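You operate a simulated robot arm through the tools that you are given. There is no shell and no other tool. Be economical: measure what you need, move in short steps, check, and stop when the job is done.

The job below is to be done with a simulated two-armed robot. You get a single attempt, and the scene is never put back.

## Task
Carry the wide steel tray with both arms and set it on the short island bench top. Then take the green scoop on the short island bench top and put it away on the packing bench top. Then put the grey wheel on the short island bench top away on the lower shelf of the grey shelving. Then pull the left cabinet door open. Do these in the order given.
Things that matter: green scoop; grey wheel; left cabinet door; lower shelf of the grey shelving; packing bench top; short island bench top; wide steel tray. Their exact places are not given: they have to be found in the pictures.

Only the result counts: the job must be done as asked and must still hold three seconds after the hand-in. Knocking over, shifting, dropping, spilling or breaking anything else fails it.

## Robot
Two 7-joint arms with two-finger parallel grippers on one trunk, on a base that drives. Base frame: it is fixed to the floor where the robot stands at the start and does not move with it; the origin is under the middle of the robot, x ahead of it, y to its left, z up; the surface under the hand at the start is at about z = 80. Lengths are in cm, angles in degrees, forces in N, time in s.
The left shoulder is at the start at [3, 11.9, 96], the right one opposite. With the tool pointing down near the work surface each hand reaches from about 28 to 68 cm from the robot's upright axis, wherever it stands, measured 20 degrees to its own side. Places, roughly: green scoop (10x9x10 cm) [-230, -240, 80]; grey wheel (8x8x4 cm) [-210, -260, 80]; left cabinet door [-610, -360, 90]; lower shelf of the grey shelving [-230, 900, 50]; packing bench top [330, 500, 80]; short island bench top [-240, -200, 80]; wide steel tray (52x25x6 cm) [50, -10, 80]. Payload 3.43 kg a hand.
The tool frame of a hand sits at the grasp point between the pads (the TCP): z along the fingers, y along the line on which they close. The tips reach 3 cm beyond it. The gripper opens to 9.4 cm. The fingers are 2.8 cm wide and 1 cm thick; the gripper's body (5 by 9.6 cm) begins 5.5 cm behind the TCP.
Orientation is that of the tool frame in the base frame, as a unit quaternion [x, y, z, w]. With the fingers straight down and closing along the base's y, the tool's x points along the base's -x, its y along +y and its z along -z.

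## Interface
- The arms move only by the tool play_rows. It takes "left_commands", "right_commands" or both (then of equal length, played together; a hand with none holds still); each is a list that holds one entry, the list of rows, each a list of 7 numbers: the gripper command, from -1 (fully open) to 1 (shut), values between in proportion, then the shift along the base's x, y, z in cm, then the turn, a rotation vector about the base's x, y, z in degrees. In form: [[[claw, x, y, z, rx, ry, rz], ...]]. A call has 1 to 20 rows; each row is the pose to reach, as a shift and turn from the pose commanded when the call began. A row lasts 0.2 s, in which the tool goes at most 5 cm and 8.6 degrees; a call with a longer step from one row to the next is refused whole, and so is a gripper value outside its range. A pose out of reach is approached as far as the arm can. The call stops where the force on the tool passes 40 N (or 10 N more than at its start, if that is more) or the arm is blocked; 0.2 s more then pass. The fingers move at their own pace (about 7.2 cm/s each) and stop on an object; they squeeze with about 39 N. The grip force told is the motor's: it shows also when the fingers shut on nothing. Time passes only in rows, and 0.2 s behind the last, so rows that repeat a pose let the fingers close. The reply holds the time, the measured pose of the TCP, the force on the tool along the base axes, the opening and the grip force, in the units named above and with some noise, with the torque about the TCP (base axes, N m) and any sound that the robot's microphone picked up.
- Cameras (640 x 400 px; columns grow to the right, rows downward): "scene" is now at [4.51, -0.92, 166.22]; the picture's right is [-0.12, -0.99, 0.00], its down [-0.79, 0.09, -0.61] and it looks along [0.61, -0.07, -0.79] (base axes); focal length 286 px, centre (320, 200). "left" rides on the left gripper at [7.6, -1.4, -10.3] in its tool frame; the picture's right is [0.18, 0.98, 0.00], its down [-0.75, 0.14, -0.64] and it looks along [-0.63, 0.12, 0.77] (tool axes); focal length 243 px, centre (320, 200). "right" rides on the right gripper at [7.6, 1.4, -10.3] in its tool frame; the picture's right is [-0.18, 0.98, 0.00], its down [-0.75, -0.14, -0.64] and it looks along [-0.63, -0.12, 0.77] (tool axes); focal length 243 px, centre (320, 200).
- capture(camera): a new picture of that camera. No time passes.
- move_column(by): slides the trunk up (or, below 0, down) by that many cm; the arms and the scene camera ride with it, the base frame stays. It gives what a move gives, with no picture.
- base_move(legs): drives the robot by 1 to 6 legs, each [ahead, turn to the left] in cm and degrees, along the robot's own axes; the way and the turn of a leg run together, so that a leg with both is an arc; at most 150 cm and 180 degrees a leg. The arms and the cameras ride along, it lands a little off, and it stops where it bumps. It gives what a move gives.
- head_to(pan, tilt): turns the head with the scene camera to pan (to the left, within 143 degrees either way) and tilt (down, from -29 to 69), counted from straight ahead of the robot. It gives what a move gives.
- pixel_to_xyz(camera, pixels): for up to 12 pixels [column, row] of the newest picture of that camera ("zoom" is the newest enlarged one), the place [x, y, z] in the base frame of the surface seen there, good to about 0.2 cm. No time passes.
- inspect(camera, box): a new picture of the part [left, top, right, bottom] of that camera's present view, enlarged. No time passes.
- job_done(): hands the job in; it is judged then, once.

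Work in short steps. Measure before you move; look again where a grasp or a placing could have gone wrong, and mend it. You have 110 turns and 88 pictures in all, those below and enlarged ones among them. Open the grippers and draw the arms clear of the work before you hand the job in, unless the task says otherwise; then end with one line.

The tools are called after "Request:" by a JSON object that holds its "op" and its "data". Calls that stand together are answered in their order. play_rows: Moves the arms, as the interface text tells. Its arguments: {"type":"object","properties":{"left_commands":{"type":"array","items":{"type":"array","items":{"type":"array","items":{"type":"number"}}}},"right_commands":{"type":"array","items":{"type":"array","items":{"type":"array","items":{"type":"number"}}}}},"required":[]} The other tools are called the same way: move_column (by) slides the trunk up or down; base_move (legs) drives the base; head_to (pan, tilt) turns the head that bears the scene camera; capture (camera) takes a picture; pixel_to_xyz (camera, pixels) gives the place of the surface under pixels of a picture; inspect (camera, box) takes an enlarged picture of a part of a camera's view; job_done () hands the job in.

At the start:

```text
clock: 0.0
left_position: [48.9, 5.17, 111.95]
left_tool_rot: [0.001, 1.0, 0.0, 0.001]
left_force: [0.4, -0.2, -0.8]
left_ft_torque: [-0.01, 0.01, -0.03]
left_opening: 9.39
left_gripper_force: 0.1
right_position: [36.6, -22.49, 109.08]
right_tool_rot: [0.001, 1.0, 0.0, 0.0]
right_force: [-0.2, 0.2, -0.2]
right_ft_torque: [-0.02, 0.0, 0.01]
right_opening: 9.44
right_gripper_force: 0.1
trunk travel left (down, up): [-22.5, 18.5]
robot x, y, heading: [-0.02, -0.12, -0.2]
head pan, tilt: [-6.8, 52.4]
```

scene: 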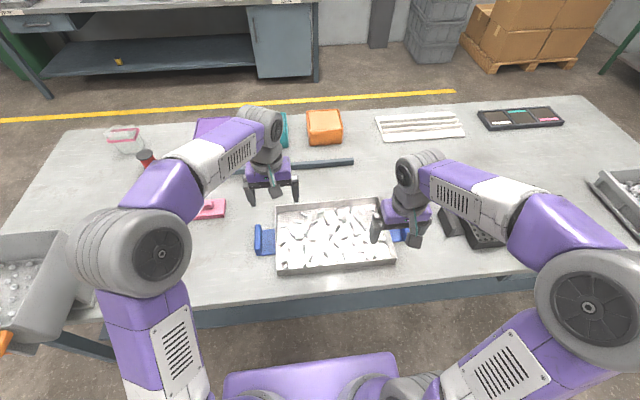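
right: 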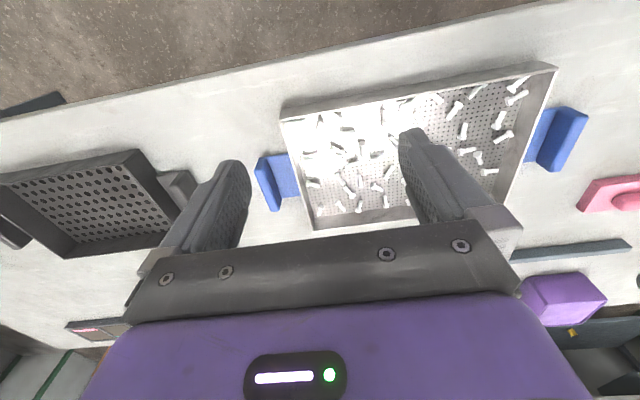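
left: 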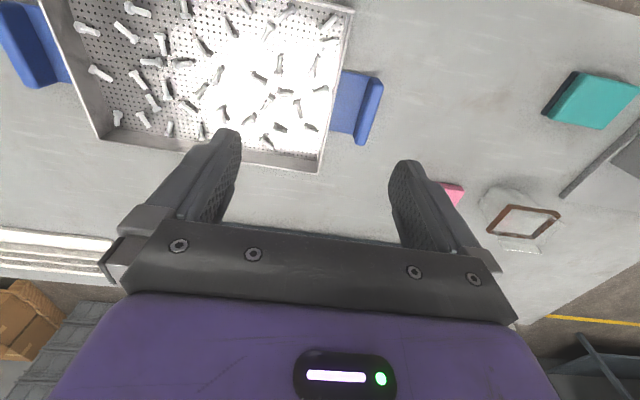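

The tray sits with blue handles at about (262,240) and (400,235) in the scene picture, partly hidden by the arms. I measure the handles and rims.

Request:
{"op": "inspect", "data": {"camera": "scene", "box": [220, 160, 460, 310]}}

Request:
{"op": "pixel_to_xyz", "data": {"camera": "scene", "pixels": [[257, 240], [268, 240], [276, 204], [277, 274], [394, 264], [375, 200], [335, 235], [402, 236], [240, 260], [340, 285]]}}

Request:
{"op": "pixel_to_xyz", "data": {"camera": "right", "pixels": [[265, 180], [285, 175], [262, 160], [272, 208], [288, 155], [298, 195], [570, 135], [545, 135], [585, 115], [550, 170], [240, 150]]}}

Request:
{"op": "pixel_to_xyz", "data": {"camera": "left", "pixels": [[370, 110], [345, 105], [382, 82], [358, 145], [343, 72], [332, 130], [20, 50], [50, 45], [350, 15], [320, 170]]}}

```text
2.67 times, centred on (340, 235) of scene
```

zoom: 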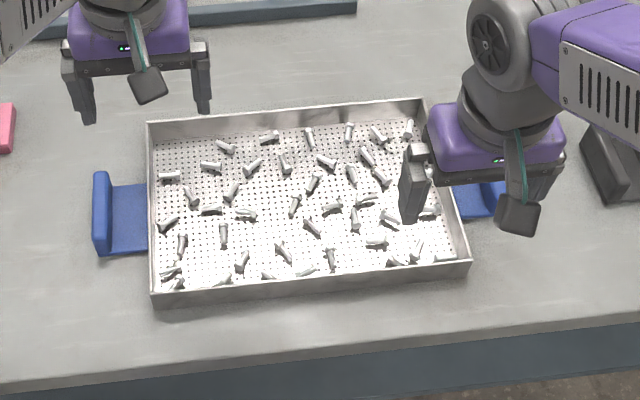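

```text
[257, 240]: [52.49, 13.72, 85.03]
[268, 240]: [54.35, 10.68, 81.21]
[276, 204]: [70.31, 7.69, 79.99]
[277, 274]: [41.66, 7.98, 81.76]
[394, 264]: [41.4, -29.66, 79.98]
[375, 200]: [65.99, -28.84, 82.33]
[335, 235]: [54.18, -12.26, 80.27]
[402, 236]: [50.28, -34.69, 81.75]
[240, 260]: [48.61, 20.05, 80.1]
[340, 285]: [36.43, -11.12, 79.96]
```

```text
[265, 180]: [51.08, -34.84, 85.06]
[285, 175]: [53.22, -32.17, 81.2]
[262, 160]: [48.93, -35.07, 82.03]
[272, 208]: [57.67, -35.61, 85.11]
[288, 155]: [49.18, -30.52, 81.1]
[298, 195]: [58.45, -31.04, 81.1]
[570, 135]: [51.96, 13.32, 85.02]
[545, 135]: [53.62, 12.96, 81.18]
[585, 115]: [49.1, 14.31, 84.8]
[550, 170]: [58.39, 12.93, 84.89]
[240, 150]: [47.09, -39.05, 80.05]
```

```text
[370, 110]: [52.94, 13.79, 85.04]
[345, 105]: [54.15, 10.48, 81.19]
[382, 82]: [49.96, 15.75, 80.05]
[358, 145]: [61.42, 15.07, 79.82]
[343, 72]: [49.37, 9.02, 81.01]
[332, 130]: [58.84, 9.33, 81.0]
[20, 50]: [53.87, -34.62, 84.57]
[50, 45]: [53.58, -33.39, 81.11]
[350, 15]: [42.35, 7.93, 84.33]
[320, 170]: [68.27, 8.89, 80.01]
```

The handles are plates with an upright flange at the outer end (top z≈85, y≈13.6 and ≈-35, x≈49–58.5). I refine the flange edges on the zoomed picture.

Request:
{"op": "pixel_to_xyz", "data": {"camera": "zoom", "pixels": [[95, 174], [109, 174], [96, 210], [108, 210], [101, 240], [110, 240], [150, 126], [148, 215], [157, 215], [500, 205], [455, 215], [465, 260]]}}

Request:
{"op": "inspect", "data": {"camera": "right", "box": [240, 140, 320, 220]}}

```text
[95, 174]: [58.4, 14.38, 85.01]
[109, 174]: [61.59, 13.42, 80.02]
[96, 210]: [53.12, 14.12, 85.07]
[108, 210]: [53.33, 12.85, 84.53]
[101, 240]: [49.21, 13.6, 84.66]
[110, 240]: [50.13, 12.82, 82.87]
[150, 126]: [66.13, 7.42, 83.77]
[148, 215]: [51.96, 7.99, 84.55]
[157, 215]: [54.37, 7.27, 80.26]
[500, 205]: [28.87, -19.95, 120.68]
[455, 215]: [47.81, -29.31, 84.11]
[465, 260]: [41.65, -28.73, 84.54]
```

```text
5.00 times, centred on (280, 180) of right
```

zoom: 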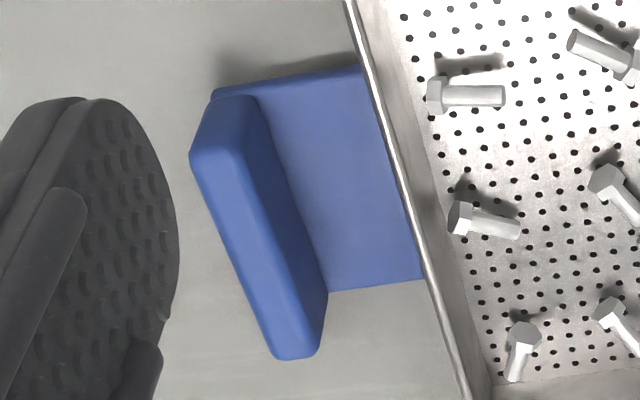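

Request:
{"op": "pixel_to_xyz", "data": {"camera": "zoom", "pixels": [[195, 155], [240, 155], [225, 150], [280, 352], [312, 352], [245, 250], [275, 250], [410, 250]]}}

```text
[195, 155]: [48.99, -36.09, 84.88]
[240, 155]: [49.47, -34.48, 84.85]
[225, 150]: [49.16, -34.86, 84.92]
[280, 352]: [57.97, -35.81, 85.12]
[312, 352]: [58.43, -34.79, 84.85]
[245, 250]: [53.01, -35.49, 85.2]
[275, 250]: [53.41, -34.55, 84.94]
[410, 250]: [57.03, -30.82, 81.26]
```

I set half-open grips and move both hands to above the flanges (left [53.5,13.6], right [53.5,-35.2]) at z≈92.

Request:
{"op": "play_rows", "data": {"left_commands": [[[0, 1, 2, -4, 0, 0, 0], [0, 2, 4, -8, 0, 0, 0], [0, 3, 6, -12, 0, 0, 0], [0, 4.6, 8.4, -16, 0, 0, 0], [0, 4.6, 8.4, -20, 0, 0, 0], [0, 4.6, 8.4, -20, 0, 0, 0]]], "right_commands": [[[0, 3.5, -2.5, -1, 0, 0, 0], [0, 7, -5, -2, 0, 0, 0], [0, 10.5, -7.7, -5, 0, 0, 0], [0, 14, -10.2, -9, 0, 0, 0], [0, 16.9, -12.7, -12.5, 0, 0, 0], [0, 16.9, -12.7, -17.1, 0, 0, 0]]]}}

Request:
{"op": "capture", "data": {"camera": "left"}}

Request:
{"op": "capture", "data": {"camera": "right"}}

```text
refused: row 3 steps farther than a row can; nothing moved
```

```text
82 pictures are left
```

left: 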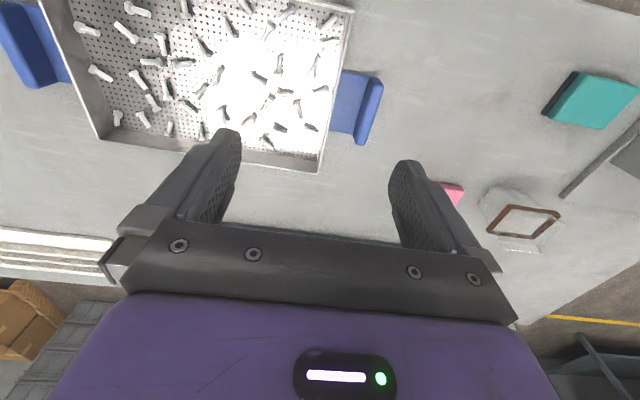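

```text
81 pictures are left
```

right: 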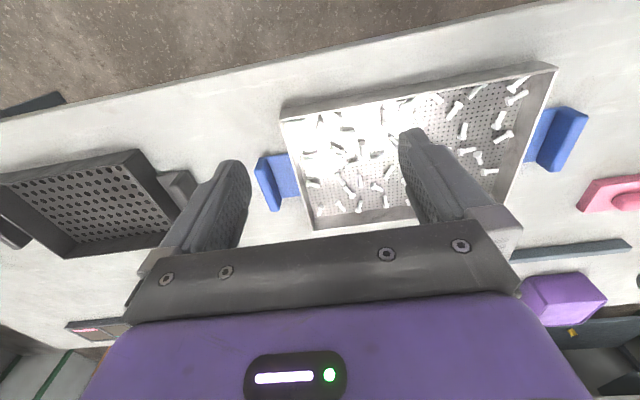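

A step was too long; I use smaller steps for the same move.

Request:
{"op": "play_rows", "data": {"left_commands": [[[0, 0.7, 1.2, -3, 0, 0, 0], [0, 1.4, 2.4, -6, 0, 0, 0], [0, 2.1, 3.6, -9, 0, 0, 0], [0, 2.8, 4.8, -12, 0, 0, 0], [0, 3.5, 6.0, -15, 0, 0, 0], [0, 4.6, 7.2, -18, 0, 0, 0], [0, 4.6, 8.4, -20, 0, 0, 0], [0, 4.6, 8.4, -20, 0, 0, 0], [0, 4.6, 8.4, -20, 0, 0, 0]]], "right_commands": [[[0, 2.5, -2, -1, 0, 0, 0], [0, 5, -4, -2, 0, 0, 0], [0, 7.5, -6, -4, 0, 0, 0], [0, 10, -8, -6.5, 0, 0, 0], [0, 12.5, -10, -9, 0, 0, 0], [0, 15, -11.5, -12, 0, 0, 0], [0, 16.9, -12.7, -15, 0, 0, 0], [0, 16.9, -12.7, -17.1, 0, 0, 0], [0, 16.9, -12.7, -17.1, 0, 0, 0]]]}}

Request:
{"op": "capture", "data": {"camera": "left"}}

Request:
{"op": "capture", "data": {"camera": "right"}}

```text
clock: 2.0
left_position: [53.33, 13.57, 92.0]
left_tool_rot: [0.002, 1.0, 0.001, 0.001]
left_force: [-0.5, -0.4, -0.2]
left_ft_torque: [0.03, 0.02, -0.02]
left_opening: 4.7
left_gripper_force: 0.1
right_position: [53.4, -35.19, 92.09]
right_tool_rot: [0.002, 1.0, 0.0, 0.001]
right_force: [0.1, 0.6, 0.1]
right_ft_torque: [0.01, 0.01, 0.0]
right_opening: 4.72
right_gripper_force: 0.1
trunk travel left (down, up): [-22.5, 18.5]
robot x, y, heading: [-0.18, 0.07, 0.2]
head pan, tilt: [-6.8, 52.4]
```

```text
80 pictures are left
```

left: 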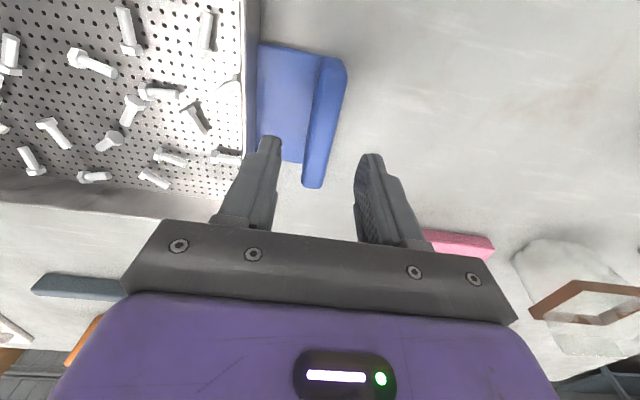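

```text
79 pictures are left
```

right: 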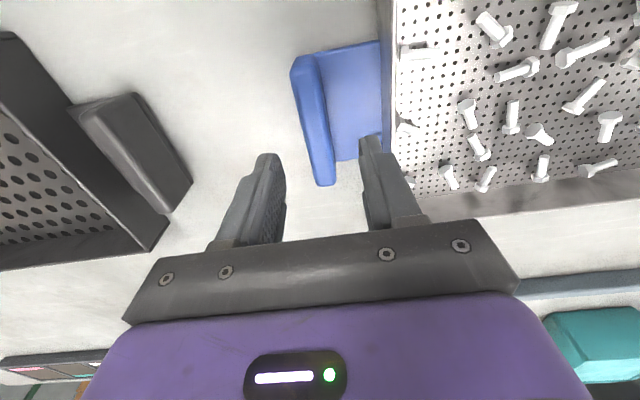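

Both flanges lie between the fingers. Descend 7.6 cm (tips ≈81.4) and close.

Request:
{"op": "play_rows", "data": {"left_commands": [[[0, 0, 0, -2.5, 0, 0, 0], [0, 0, 0, -5, 0, 0, 0], [0, 0, 0, -6.5, 0, 0, 0], [0, 0, 0, -7.6, 0, 0, 0], [0, 0, 0, -7.6, 0, 0, 0], [1, 0, 0, -7.6, 0, 0, 0], [1, 0, 0, -7.6, 0, 0, 0], [1, 0, 0, -7.6, 0, 0, 0], [1, 0, 0, -7.6, 0, 0, 0]]], "right_commands": [[[0, 0, 0, -2.5, 0, 0, 0], [0, 0, 0, -5, 0, 0, 0], [0, 0, 0, -6.5, 0, 0, 0], [0, 0, 0, -7.6, 0, 0, 0], [0, 0, 0, -7.6, 0, 0, 0], [1, 0, 0, -7.6, 0, 0, 0], [1, 0, 0, -7.6, 0, 0, 0], [1, 0, 0, -7.6, 0, 0, 0], [1, 0, 0, -7.6, 0, 0, 0]]]}}

```text
clock: 4.0
left_position: [53.37, 13.77, 84.31]
left_tool_rot: [0.001, 1.0, 0.002, 0.0]
left_force: [-2.2, 22.7, 2.9]
left_ft_torque: [-0.24, 0.08, -0.35]
left_opening: 2.44
left_gripper_force: 38.9
right_position: [53.35, -35.54, 84.56]
right_tool_rot: [0.003, 1.0, -0.001, -0.001]
right_force: [1.1, -21.0, 0.3]
right_ft_torque: [-0.03, -0.52, 0.1]
right_opening: 2.45
right_gripper_force: 38.9
trunk travel left (down, up): [-22.5, 18.5]
robot x, y, heading: [0.15, 0.46, 0.2]
head pan, tilt: [-6.8, 52.4]
```

Both grips hold with ~20 N outward strain on each hand; I ease both outward 0.3 cm, and lift slowly by 3 cm.

Request:
{"op": "play_rows", "data": {"left_commands": [[[1, 0, 0.3, 0, 0, 0, 0], [1, 0, 0.3, 0.5, 0, 0, 0], [1, 0, 0.3, 1, 0, 0, 0], [1, 0, 0.3, 1.5, 0, 0, 0], [1, 0, 0.3, 2, 0, 0, 0], [1, 0, 0.3, 2.5, 0, 0, 0], [1, 0, 0.3, 3, 0, 0, 0], [1, 0, 0.3, 3, 0, 0, 0]]], "right_commands": [[[1, 0, -0.3, 0, 0, 0, 0], [1, 0, -0.3, 0.5, 0, 0, 0], [1, 0, -0.3, 1, 0, 0, 0], [1, 0, -0.3, 1.5, 0, 0, 0], [1, 0, -0.3, 2, 0, 0, 0], [1, 0, -0.3, 2.5, 0, 0, 0], [1, 0, -0.3, 3, 0, 0, 0], [1, 0, -0.3, 3, 0, 0, 0]]]}}

Request:
{"op": "capture", "data": {"camera": "scene"}}

```text
clock: 5.8
left_position: [53.34, 13.8, 87.35]
left_tool_rot: [0.002, 1.0, 0.001, 0.0]
left_force: [1.1, 12.4, -6.6]
left_ft_torque: [0.09, 0.52, 0.18]
left_opening: 2.44
left_gripper_force: 38.9
right_position: [53.58, -35.55, 87.53]
right_tool_rot: [0.001, 1.0, 0.0, -0.001]
right_force: [-1.0, -13.7, -4.5]
right_ft_torque: [0.17, -0.45, 0.27]
right_opening: 2.47
right_gripper_force: 38.6
trunk travel left (down, up): [-22.5, 18.5]
robot x, y, heading: [-0.25, -0.32, 0.1]
head pan, tilt: [-6.8, 52.4]
```

```text
78 pictures are left
```

scene: 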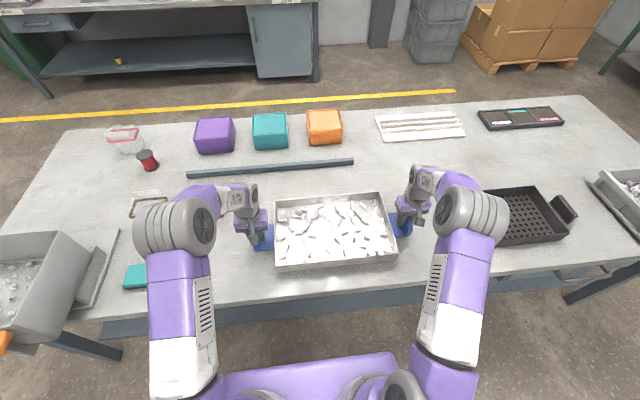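

The tray is up cleanly. I raise it to z≈95, ease the strain, and look round behind to the right for the island bench.

Request:
{"op": "play_rows", "data": {"left_commands": [[[1, 0, 0.2, 1, 0, 0, 0], [1, 0, 0.3, 2, 0, 0, 0], [1, 0, 0.3, 3, 0, 0, 0], [1, 0, 0.3, 4, 0, 0, 0], [1, 0, 0.3, 5, 0, 0, 0], [1, 0, 0.3, 6, 0, 0, 0], [1, 0, 0.3, 7, 0, 0, 0], [1, 0, 0.3, 8, 0, 0, 0], [1, 0, 0.3, 8, 0, 0, 0]]], "right_commands": [[[1, 0, -0.2, 1, 0, 0, 0], [1, 0, -0.3, 2, 0, 0, 0], [1, 0, -0.3, 3, 0, 0, 0], [1, 0, -0.3, 4, 0, 0, 0], [1, 0, -0.3, 5, 0, 0, 0], [1, 0, -0.3, 6, 0, 0, 0], [1, 0, -0.3, 7, 0, 0, 0], [1, 0, -0.3, 8, 0, 0, 0], [1, 0, -0.3, 8, 0, 0, 0]]]}}

Request:
{"op": "head_to", "data": {"pan": -135, "tilt": 20}}

Request:
{"op": "capture", "data": {"camera": "scene"}}

```text
clock: 7.8
left_position: [53.47, 13.93, 95.2]
left_tool_rot: [0.003, 1.0, -0.002, 0.001]
left_force: [0.9, -25.5, -4.1]
left_ft_torque: [0.28, -0.13, 0.15]
left_opening: 2.44
left_gripper_force: 39.0
right_position: [53.58, -35.55, 95.42]
right_tool_rot: [0.001, 1.0, 0.003, -0.001]
right_force: [-0.2, 25.0, -5.0]
right_ft_torque: [-0.3, 0.25, 0.04]
right_opening: 2.45
right_gripper_force: 39.2
trunk travel left (down, up): [-22.5, 18.5]
robot x, y, heading: [0.09, -0.23, 0.2]
head pan, tilt: [-6.8, 52.4]
```

```text
clock: 9.9
left_position: [53.26, 13.77, 95.25]
left_tool_rot: [0.003, 1.0, -0.003, 0.0]
left_force: [1.7, -26.8, -5.9]
left_ft_torque: [0.15, -0.64, 0.38]
left_opening: 2.42
left_gripper_force: 38.5
right_position: [53.49, -35.48, 95.53]
right_tool_rot: [0.001, 1.0, 0.003, 0.0]
right_force: [-1.0, 26.2, -5.4]
right_ft_torque: [-0.13, 0.73, 0.09]
right_opening: 2.44
right_gripper_force: 39.0
trunk travel left (down, up): [-22.5, 18.5]
robot x, y, heading: [-0.0, 0.09, -0.1]
head pan, tilt: [-135.0, 20.0]
```

```text
77 pictures are left
```

scene: 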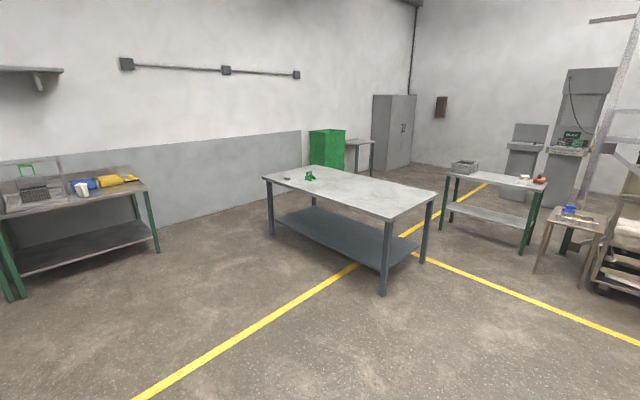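

The island bench is at (350,190) with scoop at (310,176) and wheel at (287,178); the cabinet at (393,130). I measure the bench and neighbours.

Request:
{"op": "pixel_to_xyz", "data": {"camera": "scene", "pixels": [[265, 177], [313, 166], [433, 193], [388, 218], [310, 175], [287, 179], [350, 195], [385, 290], [270, 236], [425, 262], [382, 130], [405, 130]]}}

Request:
{"op": "inspect", "data": {"camera": "scene", "box": [250, 80, 450, 230]}}

Request:
{"op": "play_rows", "data": {"left_commands": [[[1, 0, -0.2, 0, 0, 0, 0], [1, 0, -0.2, 0, 0, 0, 0]]], "right_commands": [[[1, 0, 0.2, 0, 0, 0, 0], [1, 0, 0.2, 0, 0, 0, 0]]]}}

```text
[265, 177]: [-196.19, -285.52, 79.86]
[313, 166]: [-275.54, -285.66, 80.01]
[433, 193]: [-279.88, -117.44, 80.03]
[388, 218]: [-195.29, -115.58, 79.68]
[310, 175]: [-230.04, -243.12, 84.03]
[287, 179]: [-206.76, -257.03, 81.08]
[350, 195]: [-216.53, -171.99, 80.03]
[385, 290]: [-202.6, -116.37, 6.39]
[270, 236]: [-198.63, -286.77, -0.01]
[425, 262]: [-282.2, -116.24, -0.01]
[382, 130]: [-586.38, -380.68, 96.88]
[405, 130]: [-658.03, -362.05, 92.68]
```

```text
2.67 times, centred on (350, 155) of scene
```

zoom: 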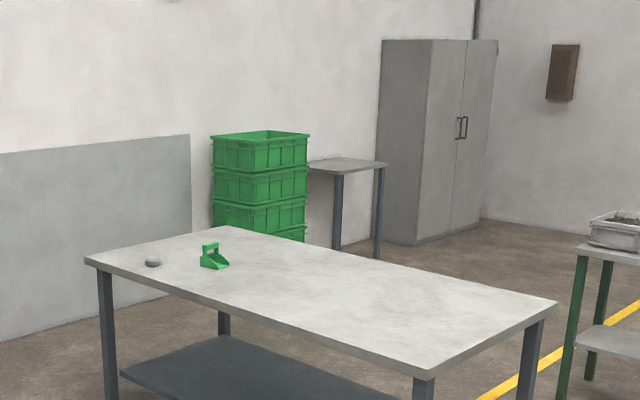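

```text
clock: 10.5
left_position: [53.43, 13.86, 95.2]
left_tool_rot: [0.003, 1.0, -0.001, 0.0]
left_force: [0.1, -20.8, -5.4]
left_ft_torque: [-0.04, -0.4, 0.15]
left_opening: 2.44
left_gripper_force: 39.5
right_position: [53.63, -35.56, 95.51]
right_tool_rot: [0.001, 1.0, 0.002, 0.0]
right_force: [-1.2, 20.8, -5.4]
right_ft_torque: [-0.07, 0.44, 0.17]
right_opening: 2.43
right_gripper_force: 38.6
trunk travel left (down, up): [-22.5, 18.5]
robot x, y, heading: [-0.17, -0.29, 0.1]
head pan, tilt: [-135.0, 20.0]
```

Forces are acceptable. Before driving I check the areas right behind and to the right side.

Request:
{"op": "pixel_to_xyz", "data": {"camera": "scene", "pixels": [[155, 250], [20, 297], [535, 270], [520, 250], [460, 215], [585, 285], [600, 290]]}}

Request:
{"op": "head_to", "data": {"pan": 140, "tilt": 25}}

Request:
{"op": "capture", "data": {"camera": "scene"}}

Request:
{"op": "head_to", "data": {"pan": -75, "tilt": 25}}

Request:
{"op": "capture", "data": {"camera": "scene"}}

```text
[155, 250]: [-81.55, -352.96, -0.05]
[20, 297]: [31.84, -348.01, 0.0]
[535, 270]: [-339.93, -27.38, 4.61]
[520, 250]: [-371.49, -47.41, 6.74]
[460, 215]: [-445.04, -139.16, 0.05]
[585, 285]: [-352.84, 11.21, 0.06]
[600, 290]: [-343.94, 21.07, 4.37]
```

```text
clock: 14.3
left_position: [53.56, 13.81, 95.25]
left_tool_rot: [0.003, 1.0, 0.0, 0.001]
left_force: [0.3, -19.8, -5.0]
left_ft_torque: [0.08, 0.27, 0.07]
left_opening: 2.43
left_gripper_force: 38.7
right_position: [53.56, -35.62, 95.45]
right_tool_rot: [0.002, 1.0, 0.002, 0.0]
right_force: [0.7, 20.7, -5.9]
right_ft_torque: [-0.05, -0.21, -0.01]
right_opening: 2.44
right_gripper_force: 39.7
trunk travel left (down, up): [-22.5, 18.5]
robot x, y, heading: [0.16, 0.04, -0.0]
head pan, tilt: [140.0, 25.0]
```

```text
75 pictures are left
```

scene: 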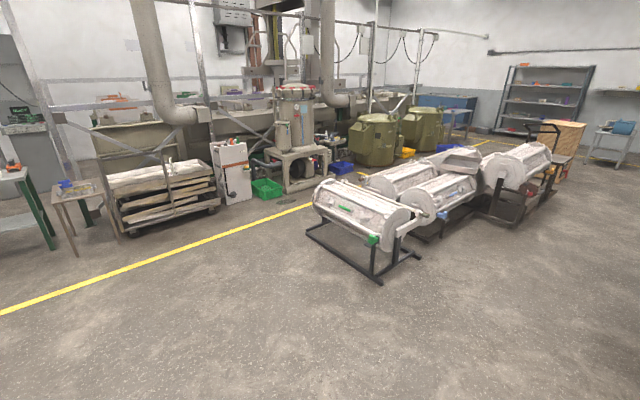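

```text
clock: 17.4
left_position: [53.36, 13.81, 95.19]
left_tool_rot: [0.003, 1.0, -0.002, 0.0]
left_force: [0.4, -19.6, -4.7]
left_ft_torque: [0.09, -0.15, 0.15]
left_opening: 2.45
left_gripper_force: 39.1
right_position: [53.52, -35.61, 95.58]
right_tool_rot: [0.002, 1.0, 0.002, 0.0]
right_force: [-1.4, 20.5, -5.8]
right_ft_torque: [-0.05, 0.23, 0.03]
right_opening: 2.44
right_gripper_force: 38.9
trunk travel left (down, up): [-22.5, 18.5]
robot x, y, heading: [-0.18, 0.17, -0.1]
head pan, tilt: [-75.0, 25.0]
```

```text
74 pictures are left
```

scene: 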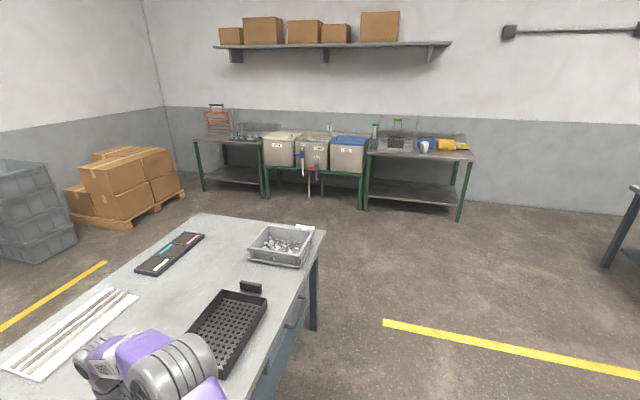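

The floor is clear on the way. I back off 80 cm, turn right, drive to about (-100,-165) and face the island bench.

Request:
{"op": "base_move", "data": {"legs": [[-80, 0], [0, -97], [83, 0], [83, 0], [0, -83]]}}

Request:
{"op": "head_to", "data": {"pan": 0, "tilt": 45}}

Request:
{"op": "capture", "data": {"camera": "scene"}}

```text
clock: 37.2
left_position: [-148.67, -178.81, 95.36]
left_tool_rot: [1.0, 0.011, 0.0, -0.001]
left_force: [-0.2, 20.2, -5.2]
left_ft_torque: [-0.09, -0.13, 0.15]
left_opening: 2.42
left_gripper_force: 39.6
right_position: [-150.03, -129.42, 95.46]
right_tool_rot: [1.0, 0.01, 0.001, 0.002]
right_force: [0.3, -20.7, -5.0]
right_ft_torque: [0.09, 0.09, 0.04]
right_opening: 2.43
right_gripper_force: 39.1
trunk travel left (down, up): [-22.5, 18.5]
robot x, y, heading: [-95.86, -163.73, -178.7]
head pan, tilt: [-75.0, 25.0]
```

```text
clock: 38.7
left_position: [-148.62, -178.81, 95.41]
left_tool_rot: [1.0, 0.011, 0.0, -0.001]
left_force: [-0.3, 0.7, -4.7]
left_ft_torque: [-0.07, -0.11, 0.12]
left_opening: 2.42
left_gripper_force: 39.2
right_position: [-150.07, -129.37, 95.39]
right_tool_rot: [1.0, 0.011, -0.001, 0.002]
right_force: [0.1, -0.7, -5.3]
right_ft_torque: [0.0, 0.0, 0.0]
right_opening: 2.43
right_gripper_force: 38.6
trunk travel left (down, up): [-22.5, 18.5]
robot x, y, heading: [-95.52, -163.8, -178.6]
head pan, tilt: [0.0, 45.0]
```

```text
73 pictures are left
```

scene: 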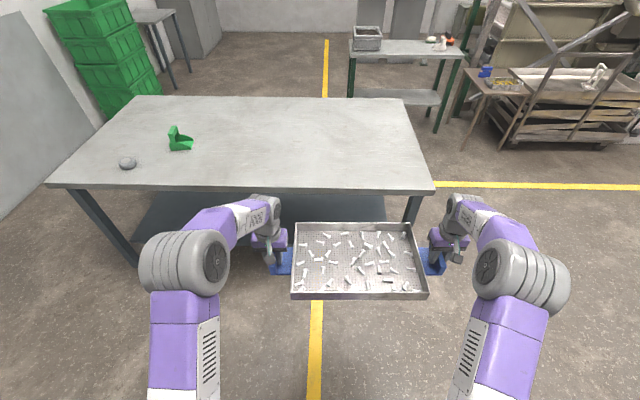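

The tray is 11 cm above bench height, aimed at y≈-154, within the bench's near edge (y -286..-116). I drive forward 65 cm.

Request:
{"op": "base_move", "data": {"legs": [[40, 0], [25, -1]]}}

Request:
{"op": "capture", "data": {"camera": "scene"}}

```text
clock: 42.6
left_position: [-213.3, -179.91, 95.28]
left_tool_rot: [1.0, 0.005, 0.0, -0.001]
left_force: [-1.3, 1.5, -5.9]
left_ft_torque: [-0.03, -0.01, 0.17]
left_opening: 2.43
left_gripper_force: 39.0
right_position: [-214.17, -130.5, 95.34]
right_tool_rot: [1.0, 0.005, 0.001, 0.002]
right_force: [0.0, -2.0, -5.3]
right_ft_torque: [0.02, -0.04, 0.03]
right_opening: 2.43
right_gripper_force: 39.4
trunk travel left (down, up): [-22.5, 18.5]
robot x, y, heading: [-159.99, -165.4, -179.1]
head pan, tilt: [0.0, 45.0]
```

```text
72 pictures are left
```

scene: 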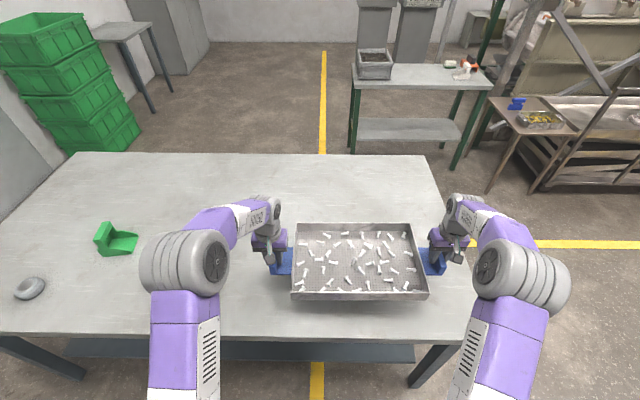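

The tray hangs over the bench top. I lower 10.8 cm with slow last steps.

Request:
{"op": "play_rows", "data": {"left_commands": [[[1, 0, 0, -2, 0, 0, 0], [1, 0, 0, -4, 0, 0, 0], [1, 0, 0, -6, 0, 0, 0], [1, 0, 0, -8, 0, 0, 0], [1, 0, 0, -9.3, 0, 0, 0], [1, 0, 0, -10, 0, 0, 0], [1, 0, 0, -10.4, 0, 0, 0], [1, 0, 0, -10.8, 0, 0, 0], [1, 0, 0, -10.8, 0, 0, 0]]], "right_commands": [[[1, 0, 0, -2, 0, 0, 0], [1, 0, 0, -4, 0, 0, 0], [1, 0, 0, -6, 0, 0, 0], [1, 0, 0, -8, 0, 0, 0], [1, 0, 0, -9.3, 0, 0, 0], [1, 0, 0, -10, 0, 0, 0], [1, 0, 0, -10.4, 0, 0, 0], [1, 0, 0, -10.8, 0, 0, 0], [1, 0, 0, -10.8, 0, 0, 0]]]}}

```text
clock: 44.6
left_position: [-213.09, -179.92, 84.4]
left_tool_rot: [1.0, 0.005, -0.001, -0.001]
left_force: [-1.4, 0.6, -5.3]
left_ft_torque: [0.06, -0.03, 0.27]
left_opening: 2.47
left_gripper_force: 39.5
right_position: [-214.15, -130.42, 84.75]
right_tool_rot: [1.0, 0.005, 0.0, 0.002]
right_force: [1.3, 0.1, -5.0]
right_ft_torque: [0.04, -0.04, 0.16]
right_opening: 2.44
right_gripper_force: 39.5
trunk travel left (down, up): [-22.5, 18.5]
robot x, y, heading: [-159.82, -165.42, -179.3]
head pan, tilt: [0.0, 45.0]
```

Weight is still carried (-5 N each), so it is still just above the bench; I lower further in small steps.

Request:
{"op": "play_rows", "data": {"left_commands": [[[1, 0, 0, -0.15, 0, 0, 0], [1, 0, 0, -0.3, 0, 0, 0], [1, 0, 0, -0.3, 0, 0, 0]]], "right_commands": [[[1, 0, 0, -0.15, 0, 0, 0], [1, 0, 0, -0.3, 0, 0, 0], [1, 0, 0, -0.3, 0, 0, 0]]]}}

```text
clock: 45.4
left_position: [-213.3, -179.91, 84.3]
left_tool_rot: [1.0, 0.006, -0.004, -0.002]
left_force: [-2.6, -0.3, 13.9]
left_ft_torque: [-0.03, -1.16, 0.17]
left_opening: 2.45
left_gripper_force: 38.7
right_position: [-214.09, -130.46, 84.54]
right_tool_rot: [1.0, 0.005, -0.001, 0.002]
right_force: [-2.6, -0.1, 2.8]
right_ft_torque: [0.0, -1.22, 0.0]
right_opening: 2.41
right_gripper_force: 38.8
trunk travel left (down, up): [-22.5, 18.5]
robot x, y, heading: [-160.1, -165.19, -179.5]
head pan, tilt: [0.0, 45.0]
```

The tray rests on the bench. I open both hands to about 4.7 cm, wait, then rise 12 cm.

Request:
{"op": "play_rows", "data": {"left_commands": [[[0, 0, 0, 0, 0, 0, 0], [0, 0, 0, 0, 0, 0, 0], [0, 0, 0, 0, 0, 0, 0], [0, 0, 0, 1.5, 0, 0, 0], [0, 0, 0, 4, 0, 0, 0], [0, 0, 0, 7, 0, 0, 0], [0, 0, 0, 10, 0, 0, 0], [0, 0, 0, 13, 0, 0, 0]]], "right_commands": [[[0, 0, 0, 0, 0, 0, 0], [0, 0, 0, 0, 0, 0, 0], [0, 0, 0, 0, 0, 0, 0], [0, 0, 0, 1.5, 0, 0, 0], [0, 0, 0, 4, 0, 0, 0], [0, 0, 0, 7, 0, 0, 0], [0, 0, 0, 10, 0, 0, 0], [0, 0, 0, 13, 0, 0, 0]]]}}

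Request:
{"op": "capture", "data": {"camera": "scene"}}

```text
clock: 47.2
left_position: [-213.19, -179.87, 97.37]
left_tool_rot: [1.0, 0.004, -0.001, -0.002]
left_force: [0.6, -0.5, -0.9]
left_ft_torque: [0.02, 0.01, -0.01]
left_opening: 4.7
left_gripper_force: 0.1
right_position: [-213.9, -130.57, 97.44]
right_tool_rot: [1.0, 0.006, 0.0, 0.001]
right_force: [-0.5, 0.0, 0.1]
right_ft_torque: [0.0, -0.03, 0.0]
right_opening: 4.67
right_gripper_force: 0.0
trunk travel left (down, up): [-22.5, 18.5]
robot x, y, heading: [-159.93, -165.01, -179.1]
head pan, tilt: [0.0, 45.0]
```

```text
71 pictures are left
```

scene: 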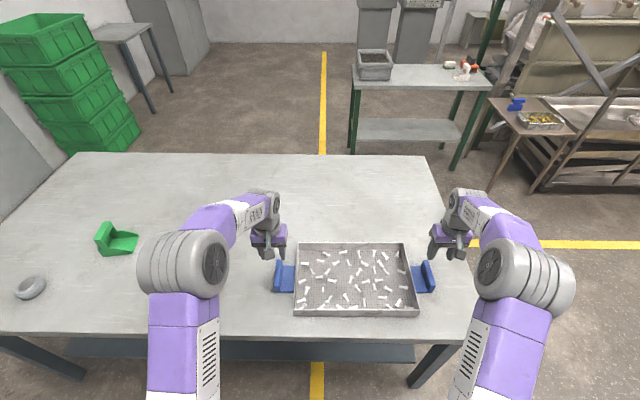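

The tray is set. Now I look closer at the scoop (117,240) and wheel (30,288).

Request:
{"op": "inspect", "data": {"camera": "scene", "box": [0, 200, 160, 310]}}

Request:
{"op": "pixel_to_xyz", "data": {"camera": "scene", "pixels": [[98, 243], [104, 226], [103, 250], [112, 232], [122, 240], [137, 236], [134, 252], [108, 256], [30, 288], [18, 290], [42, 283], [240, 340]]}}

```text
3.64 times, centred on (80, 255) of scene
```

zoom: 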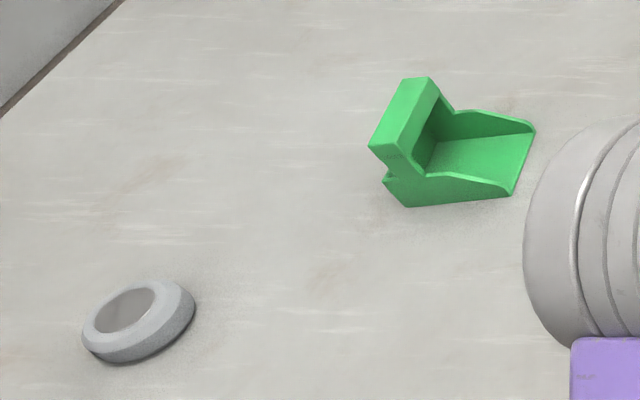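

```text
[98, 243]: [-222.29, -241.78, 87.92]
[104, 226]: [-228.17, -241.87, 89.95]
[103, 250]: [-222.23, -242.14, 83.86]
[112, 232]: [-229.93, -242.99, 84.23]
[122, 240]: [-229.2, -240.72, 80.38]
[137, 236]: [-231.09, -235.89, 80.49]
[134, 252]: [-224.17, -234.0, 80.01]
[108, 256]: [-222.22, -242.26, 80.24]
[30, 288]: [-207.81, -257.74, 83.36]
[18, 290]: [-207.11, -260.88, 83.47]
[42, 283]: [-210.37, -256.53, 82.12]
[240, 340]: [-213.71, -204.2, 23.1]
```

The scoop's handle is a bar along x at z≈88–90, y≈-243; the wheel is a flat ring near [-208.5,-258.5]. I back out and re-stand at y≈-228, facing the bench.

Request:
{"op": "base_move", "data": {"legs": [[-40, 0], [0, 89.3], [63, 0], [0, -90], [42, 0]]}}

Request:
{"op": "head_to", "data": {"pan": 10, "tilt": 50}}

Request:
{"op": "capture", "data": {"camera": "scene"}}

```text
clock: 62.7
left_position: [-213.29, -243.89, 97.4]
left_tool_rot: [1.0, 0.008, 0.0, 0.0]
left_force: [0.3, -0.4, 0.3]
left_ft_torque: [-0.01, -0.01, 0.0]
left_opening: 4.68
left_gripper_force: 0.0
right_position: [-214.1, -194.54, 97.46]
right_tool_rot: [1.0, 0.007, 0.0, 0.001]
right_force: [0.3, 0.3, -0.7]
right_ft_torque: [0.05, -0.02, -0.02]
right_opening: 4.69
right_gripper_force: 0.1
trunk travel left (down, up): [-22.5, 18.5]
robot x, y, heading: [-159.94, -228.55, -178.7]
head pan, tilt: [0.0, 45.0]
```

```text
clock: 63.4
left_position: [-213.17, -243.9, 97.34]
left_tool_rot: [1.0, 0.007, -0.001, -0.001]
left_force: [-0.4, -0.1, 0.3]
left_ft_torque: [0.02, 0.01, 0.0]
left_opening: 4.69
left_gripper_force: 0.0
right_position: [-214.11, -194.56, 97.4]
right_tool_rot: [1.0, 0.008, 0.0, 0.002]
right_force: [0.8, -0.4, -0.2]
right_ft_torque: [-0.02, 0.02, -0.02]
right_opening: 4.7
right_gripper_force: 0.0
trunk travel left (down, up): [-22.5, 18.5]
robot x, y, heading: [-159.83, -228.97, -178.7]
head pan, tilt: [10.0, 50.0]
```

```text
69 pictures are left
```

scene: 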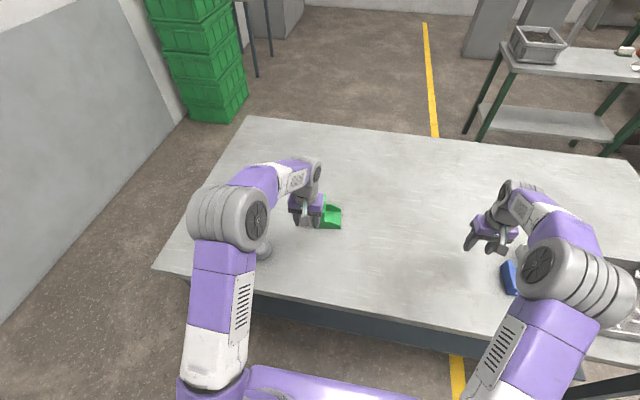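

The left hand is in line with the scoop. I edge the base 4 cm forward and view with the left camera.

Request:
{"op": "base_move", "data": {"legs": [[4, 0]]}}

Request:
{"op": "capture", "data": {"camera": "left"}}

```text
clock: 64.3
left_position: [-217.27, -243.9, 97.12]
left_tool_rot: [1.0, 0.008, 0.0, 0.0]
left_force: [-0.3, 0.3, -0.9]
left_ft_torque: [-0.02, -0.02, 0.02]
left_opening: 4.68
left_gripper_force: 0.1
right_position: [-218.12, -194.57, 97.38]
right_tool_rot: [1.0, 0.008, 0.001, 0.002]
right_force: [-0.3, 0.6, 0.1]
right_ft_torque: [0.03, -0.01, -0.03]
right_opening: 4.7
right_gripper_force: 0.0
trunk travel left (down, up): [-22.5, 18.5]
robot x, y, heading: [-163.99, -229.41, -179.1]
head pan, tilt: [10.0, 50.0]
```

```text
68 pictures are left
```

left: 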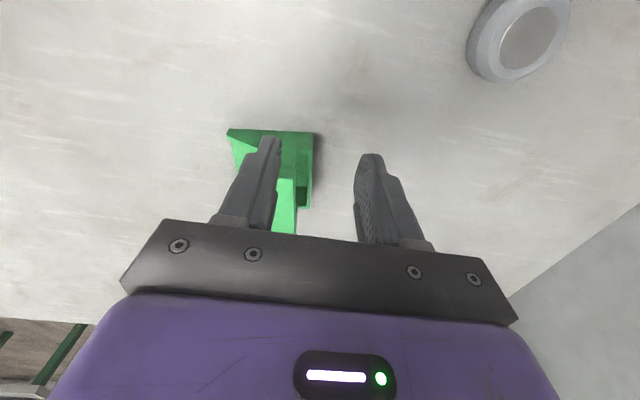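

Request:
{"op": "inspect", "data": {"camera": "left", "box": [200, 110, 360, 240]}}

Request:
{"op": "pixel_to_xyz", "data": {"camera": "left", "pixels": [[278, 185], [292, 185], [278, 230], [294, 230], [285, 200], [308, 175], [303, 200], [290, 150], [310, 140], [302, 180]]}}

```text
3.08 times, centred on (280, 175) of left
```

zoom: 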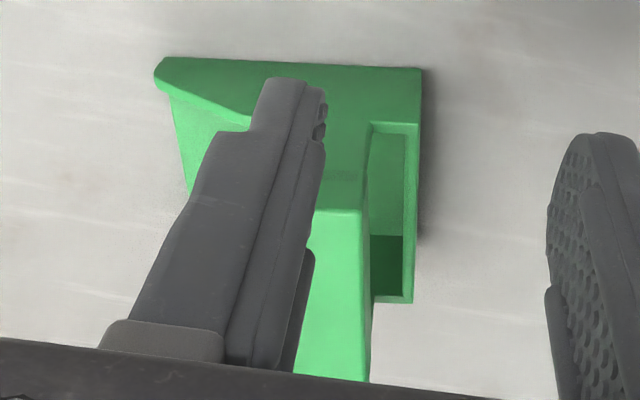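

```text
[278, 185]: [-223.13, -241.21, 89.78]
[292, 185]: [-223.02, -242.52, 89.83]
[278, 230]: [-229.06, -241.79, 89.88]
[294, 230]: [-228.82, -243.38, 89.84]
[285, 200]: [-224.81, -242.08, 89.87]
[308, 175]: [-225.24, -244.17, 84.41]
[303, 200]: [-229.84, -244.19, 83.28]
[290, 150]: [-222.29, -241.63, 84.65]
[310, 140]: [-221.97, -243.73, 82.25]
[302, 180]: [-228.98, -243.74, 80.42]
```

The bar's top is at z≈89.85, its far side near y≈-243. I open fully and move forward to x≈-225 to see the bar's other edge.

Request:
{"op": "play_rows", "data": {"left_commands": [[[-1, -3, 0, 0, 0, 0, 0], [-1, -6, 0, 0, 0, 0, 0], [-1, -8, 1, 0, 0, 0, 0], [-1, -8, 1, 0, 0, 0, 0], [-1, -8, 1, 0, 0, 0, 0]]]}}

Request:
{"op": "capture", "data": {"camera": "left"}}

```text
clock: 65.5
left_position: [-225.22, -243.03, 97.25]
left_tool_rot: [1.0, 0.007, 0.0, -0.001]
left_force: [0.2, -0.4, 0.0]
left_ft_torque: [0.0, -0.01, -0.02]
left_opening: 9.4
left_gripper_force: 0.1
right_position: [-218.22, -194.66, 97.5]
right_tool_rot: [1.0, 0.007, 0.001, 0.001]
right_force: [0.5, 0.1, 0.3]
right_ft_torque: [-0.01, -0.02, 0.0]
right_opening: 4.69
right_gripper_force: 0.1
trunk travel left (down, up): [-22.5, 18.5]
robot x, y, heading: [-164.05, -229.32, -179.0]
head pan, tilt: [10.0, 50.0]
```

```text
66 pictures are left
```

left: 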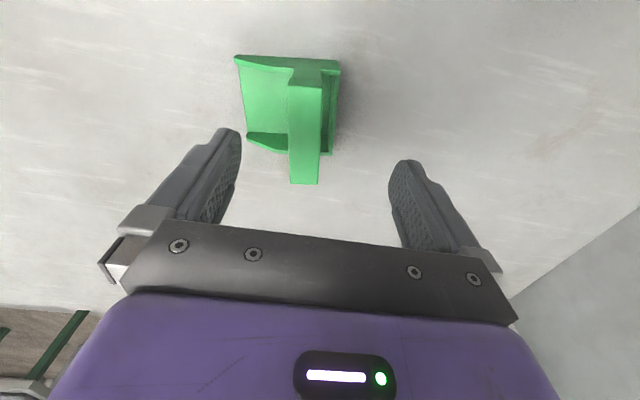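

Request:
{"op": "pixel_to_xyz", "data": {"camera": "left", "pixels": [[291, 90], [319, 90], [291, 182], [317, 182], [290, 130], [321, 130], [305, 140], [305, 78], [333, 100], [265, 100], [330, 150]]}}

```text
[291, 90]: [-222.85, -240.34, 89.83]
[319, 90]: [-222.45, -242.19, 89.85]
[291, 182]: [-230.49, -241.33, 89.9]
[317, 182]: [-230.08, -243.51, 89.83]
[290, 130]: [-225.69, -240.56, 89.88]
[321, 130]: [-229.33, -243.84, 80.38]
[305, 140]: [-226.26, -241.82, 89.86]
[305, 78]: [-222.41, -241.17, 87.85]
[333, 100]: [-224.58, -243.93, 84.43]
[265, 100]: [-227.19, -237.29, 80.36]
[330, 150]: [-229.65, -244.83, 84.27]
```

The bar is 2 cm wide, centred near [-226.4,-241.85], slanted 8°. I turn 7°, descend to z≈87.8 and close.

Request:
{"op": "play_rows", "data": {"left_commands": [[[-1, -1.2, 1.2, -2.5, 0, 0, 7], [-1, -1.2, 1.2, -5, 0, 0, 7], [-1, -1.2, 1.2, -7.5, 0, 0, 7], [-1, -1.2, 1.2, -9.4, 0, 0, 7], [-1, -1.2, 1.2, -9.4, 0, 0, 7], [1, -1.2, 1.2, -9.4, 0, 0, 7], [1, -1.2, 1.2, -9.4, 0, 0, 7], [1, -1.2, 1.2, -9.4, 0, 0, 7], [1, -1.2, 1.2, -9.4, 0, 0, 7], [1, -1.2, 1.2, -9.4, 0, 0, 7]]]}}

Request:
{"op": "capture", "data": {"camera": "left"}}

```text
clock: 67.7
left_position: [-226.52, -241.79, 87.98]
left_tool_rot: [0.998, 0.068, -0.001, -0.001]
left_force: [0.7, 0.7, 0.1]
left_ft_torque: [-0.04, 0.01, 0.0]
left_opening: 2.98
left_gripper_force: 39.1
right_position: [-218.11, -194.52, 97.46]
right_tool_rot: [1.0, 0.008, 0.001, 0.002]
right_force: [0.3, 0.9, -0.3]
right_ft_torque: [0.01, 0.03, 0.03]
right_opening: 4.68
right_gripper_force: 0.2
trunk travel left (down, up): [-22.5, 18.5]
robot x, y, heading: [-164.02, -228.93, -178.8]
head pan, tilt: [10.0, 50.0]
```

```text
65 pictures are left
```

left: 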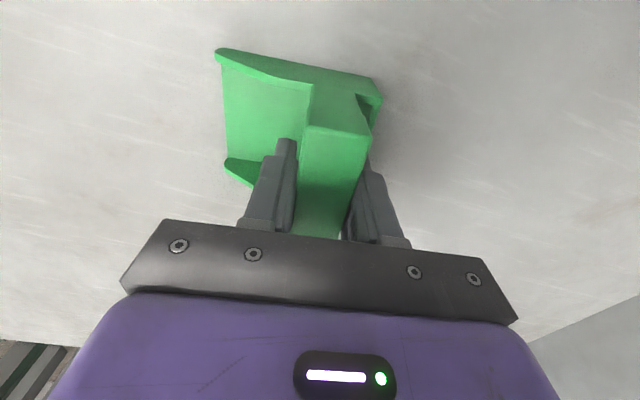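

The scoop is gripped (2.98 cm opening). I lift 15 cm, then back away and drive to about (-60,-50) to look for the packing bench.

Request:
{"op": "play_rows", "data": {"left_commands": [[[1, 0, 0, 2, 0, 0, 0], [1, 0, 0, 5, 0, 0, 0], [1, 0, 0, 8, 0, 0, 0], [1, 0, 0, 11, 0, 0, 0], [1, 0, 0, 14, 0, 0, 0], [1, 0, 0, 16, 0, 0, 0], [1, 4, 0, 16, 0, 0, 0], [1, 8, 0, 16, 0, 0, 0], [1, 12, 0, 16, 0, 0, 0]]]}}

Request:
{"op": "base_move", "data": {"legs": [[-64, 0], [0, -103.6], [91, 0], [91, 0]]}}

Request:
{"op": "head_to", "data": {"pan": -10, "tilt": 15}}

Request:
{"op": "capture", "data": {"camera": "scene"}}

```text
clock: 69.7
left_position: [-214.38, -241.63, 103.87]
left_tool_rot: [0.998, 0.069, -0.001, -0.002]
left_force: [0.3, 0.2, -1.1]
left_ft_torque: [-0.04, 0.02, 0.01]
left_opening: 2.96
left_gripper_force: 39.0
right_position: [-217.94, -194.69, 97.47]
right_tool_rot: [1.0, 0.007, 0.0, 0.001]
right_force: [0.0, -0.5, 0.0]
right_ft_torque: [0.01, 0.02, 0.01]
right_opening: 4.7
right_gripper_force: 0.0
trunk travel left (down, up): [-22.5, 18.5]
robot x, y, heading: [-164.13, -229.1, -178.8]
head pan, tilt: [10.0, 50.0]
```

```text
clock: 86.4
left_position: [-60.41, 1.05, 103.76]
left_tool_rot: [-0.672, 0.741, -0.001, 0.0]
left_force: [0.7, 0.6, -1.2]
left_ft_torque: [0.01, 0.03, -0.01]
left_opening: 2.96
left_gripper_force: 39.2
right_position: [-14.11, -6.37, 97.4]
right_tool_rot: [-0.626, 0.779, 0.002, -0.002]
right_force: [-0.6, 0.1, 0.0]
right_ft_torque: [0.03, 0.0, -0.02]
right_opening: 4.69
right_gripper_force: 0.1
trunk travel left (down, up): [-22.5, 18.5]
robot x, y, heading: [-59.73, -50.89, 77.3]
head pan, tilt: [10.0, 50.0]
```

```text
clock: 87.4
left_position: [-60.46, 1.05, 103.8]
left_tool_rot: [-0.672, 0.741, 0.001, 0.001]
left_force: [0.6, -0.1, -1.4]
left_ft_torque: [0.01, -0.02, 0.01]
left_opening: 2.98
left_gripper_force: 39.4
right_position: [-14.01, -6.31, 97.36]
right_tool_rot: [-0.626, 0.78, 0.001, -0.001]
right_force: [-0.4, 0.7, 0.7]
right_ft_torque: [-0.05, -0.04, 0.03]
right_opening: 4.74
right_gripper_force: 0.1
trunk travel left (down, up): [-22.5, 18.5]
robot x, y, heading: [-60.69, -50.95, 77.7]
head pan, tilt: [-10.0, 15.0]
```

```text
64 pictures are left
```

scene: 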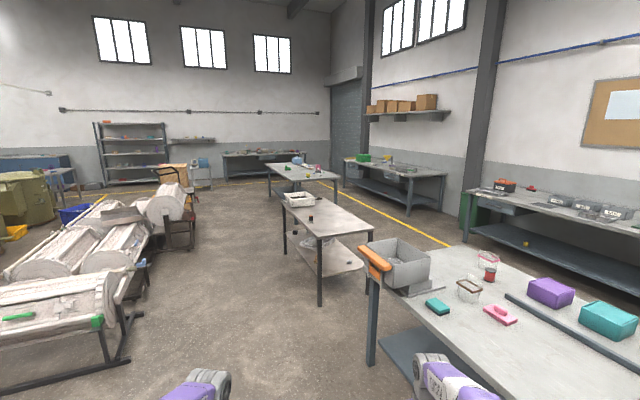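

Candidates for the packing bench at [330,500]: the bench near (395,170). I measure it along with obstacles on the way.

Request:
{"op": "pixel_to_xyz", "data": {"camera": "scene", "pixels": [[345, 162], [408, 178], [445, 172], [390, 160], [300, 175], [370, 230], [285, 197], [340, 178], [270, 170], [365, 235], [320, 305], [408, 215]]}}

Request:
{"op": "inspect", "data": {"camera": "scene", "box": [220, 130, 460, 280]}}

```text
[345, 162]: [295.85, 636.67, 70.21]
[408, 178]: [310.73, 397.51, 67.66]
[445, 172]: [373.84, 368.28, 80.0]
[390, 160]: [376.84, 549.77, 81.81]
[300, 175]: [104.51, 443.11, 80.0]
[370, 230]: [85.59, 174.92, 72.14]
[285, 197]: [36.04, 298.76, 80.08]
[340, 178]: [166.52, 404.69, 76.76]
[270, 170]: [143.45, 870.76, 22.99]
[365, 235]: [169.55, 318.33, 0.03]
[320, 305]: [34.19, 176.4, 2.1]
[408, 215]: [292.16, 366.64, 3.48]
```

```text
2.67 times, centred on (340, 205) of scene
```

zoom: 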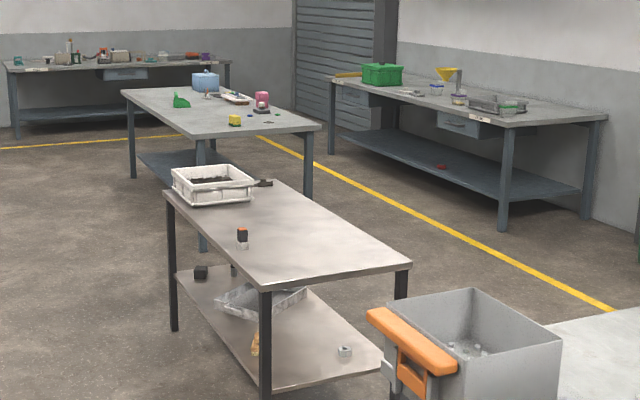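

The packing bench is the long one at x≈300–375, y≈365–640. I measure the roller stands and bench corners to choose a route.

Request:
{"op": "pixel_to_xyz", "data": {"camera": "scene", "pixels": [[130, 360], [142, 315], [190, 248], [190, 205], [150, 262], [370, 358], [375, 270], [298, 193], [295, 250], [285, 255], [425, 255], [298, 200]]}}

```text
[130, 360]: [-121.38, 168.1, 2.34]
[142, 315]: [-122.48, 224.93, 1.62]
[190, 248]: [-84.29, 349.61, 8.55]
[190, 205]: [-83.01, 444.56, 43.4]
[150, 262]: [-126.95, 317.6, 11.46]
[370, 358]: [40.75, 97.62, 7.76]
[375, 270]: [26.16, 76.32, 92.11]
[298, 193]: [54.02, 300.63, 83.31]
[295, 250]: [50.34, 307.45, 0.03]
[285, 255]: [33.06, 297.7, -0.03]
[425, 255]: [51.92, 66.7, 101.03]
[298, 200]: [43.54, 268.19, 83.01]
```

The corridor between the dolly (x≈-84) and middle bench (x≈36) is clear, then y≈352 between the benches. I drive there, staying around x≈-40…-25.

Request:
{"op": "base_move", "data": {"legs": [[0, 4.5], [76, 0], [76, 0], [0, 4.4], [126, 0], [124, 0]]}}

Request:
{"op": "head_to", "data": {"pan": -80, "tilt": 25}}

Request:
{"op": "capture", "data": {"camera": "scene"}}

```text
clock: 108.0
left_position: [-40.36, 399.85, 103.86]
left_tool_rot: [0.739, -0.673, 0.001, -0.001]
left_force: [0.3, 0.6, -0.6]
left_ft_torque: [0.0, 0.03, 0.01]
left_opening: 2.98
left_gripper_force: 38.6
right_position: [6.67, 401.45, 97.36]
right_tool_rot: [-0.697, 0.717, 0.001, -0.001]
right_force: [0.8, -0.3, 0.2]
right_ft_torque: [0.02, 0.01, 0.01]
right_opening: 4.7
right_gripper_force: 0.0
trunk travel left (down, up): [-22.5, 18.5]
robot x, y, heading: [-29.92, 348.64, 88.7]
head pan, tilt: [-10.0, 15.0]
```

```text
clock: 109.4
left_position: [-40.46, 399.88, 103.75]
left_tool_rot: [0.74, -0.673, 0.001, -0.001]
left_force: [0.4, 0.1, -0.2]
left_ft_torque: [0.0, 0.0, 0.0]
left_opening: 3.01
left_gripper_force: 39.0
right_position: [6.75, 401.42, 97.44]
right_tool_rot: [-0.698, 0.717, 0.001, -0.002]
right_force: [0.3, -0.3, -0.1]
right_ft_torque: [-0.08, -0.01, 0.0]
right_opening: 4.71
right_gripper_force: 0.0
trunk travel left (down, up): [-22.5, 18.5]
robot x, y, heading: [-30.01, 348.28, 88.7]
head pan, tilt: [-80.0, 25.0]
```

```text
62 pictures are left
```

scene: 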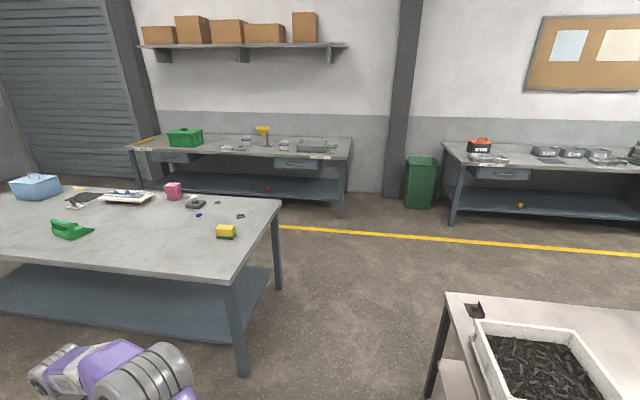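

The corridor is clear. I zoom in on the packing bench top to find a free spot and measure.

Request:
{"op": "inspect", "data": {"camera": "scene", "box": [120, 110, 360, 200]}}

Request:
{"op": "pixel_to_xyz", "data": {"camera": "scene", "pixels": [[240, 372], [280, 288], [445, 300], [432, 395], [240, 280], [282, 203], [135, 150], [340, 157], [210, 147], [270, 152], [335, 150], [165, 150]]}}

```text
2.67 times, centred on (240, 155) of scene
```

zoom: 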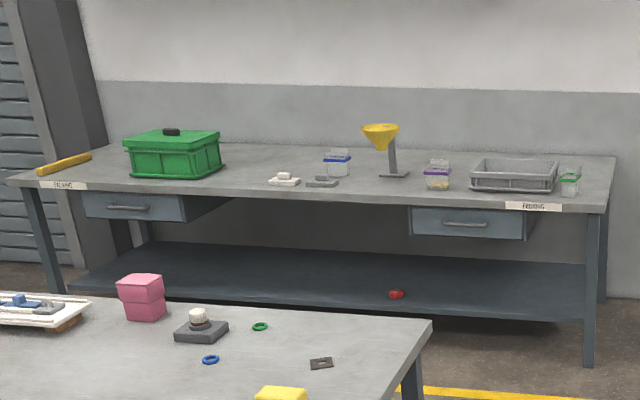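

```text
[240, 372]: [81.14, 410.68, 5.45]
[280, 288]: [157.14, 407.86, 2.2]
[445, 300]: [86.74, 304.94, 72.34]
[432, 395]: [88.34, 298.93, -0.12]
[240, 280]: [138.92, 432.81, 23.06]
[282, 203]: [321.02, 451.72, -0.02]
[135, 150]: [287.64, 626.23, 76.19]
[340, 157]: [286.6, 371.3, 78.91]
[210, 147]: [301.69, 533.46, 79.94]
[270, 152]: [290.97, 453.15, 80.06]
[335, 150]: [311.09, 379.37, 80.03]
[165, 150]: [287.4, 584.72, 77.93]
```

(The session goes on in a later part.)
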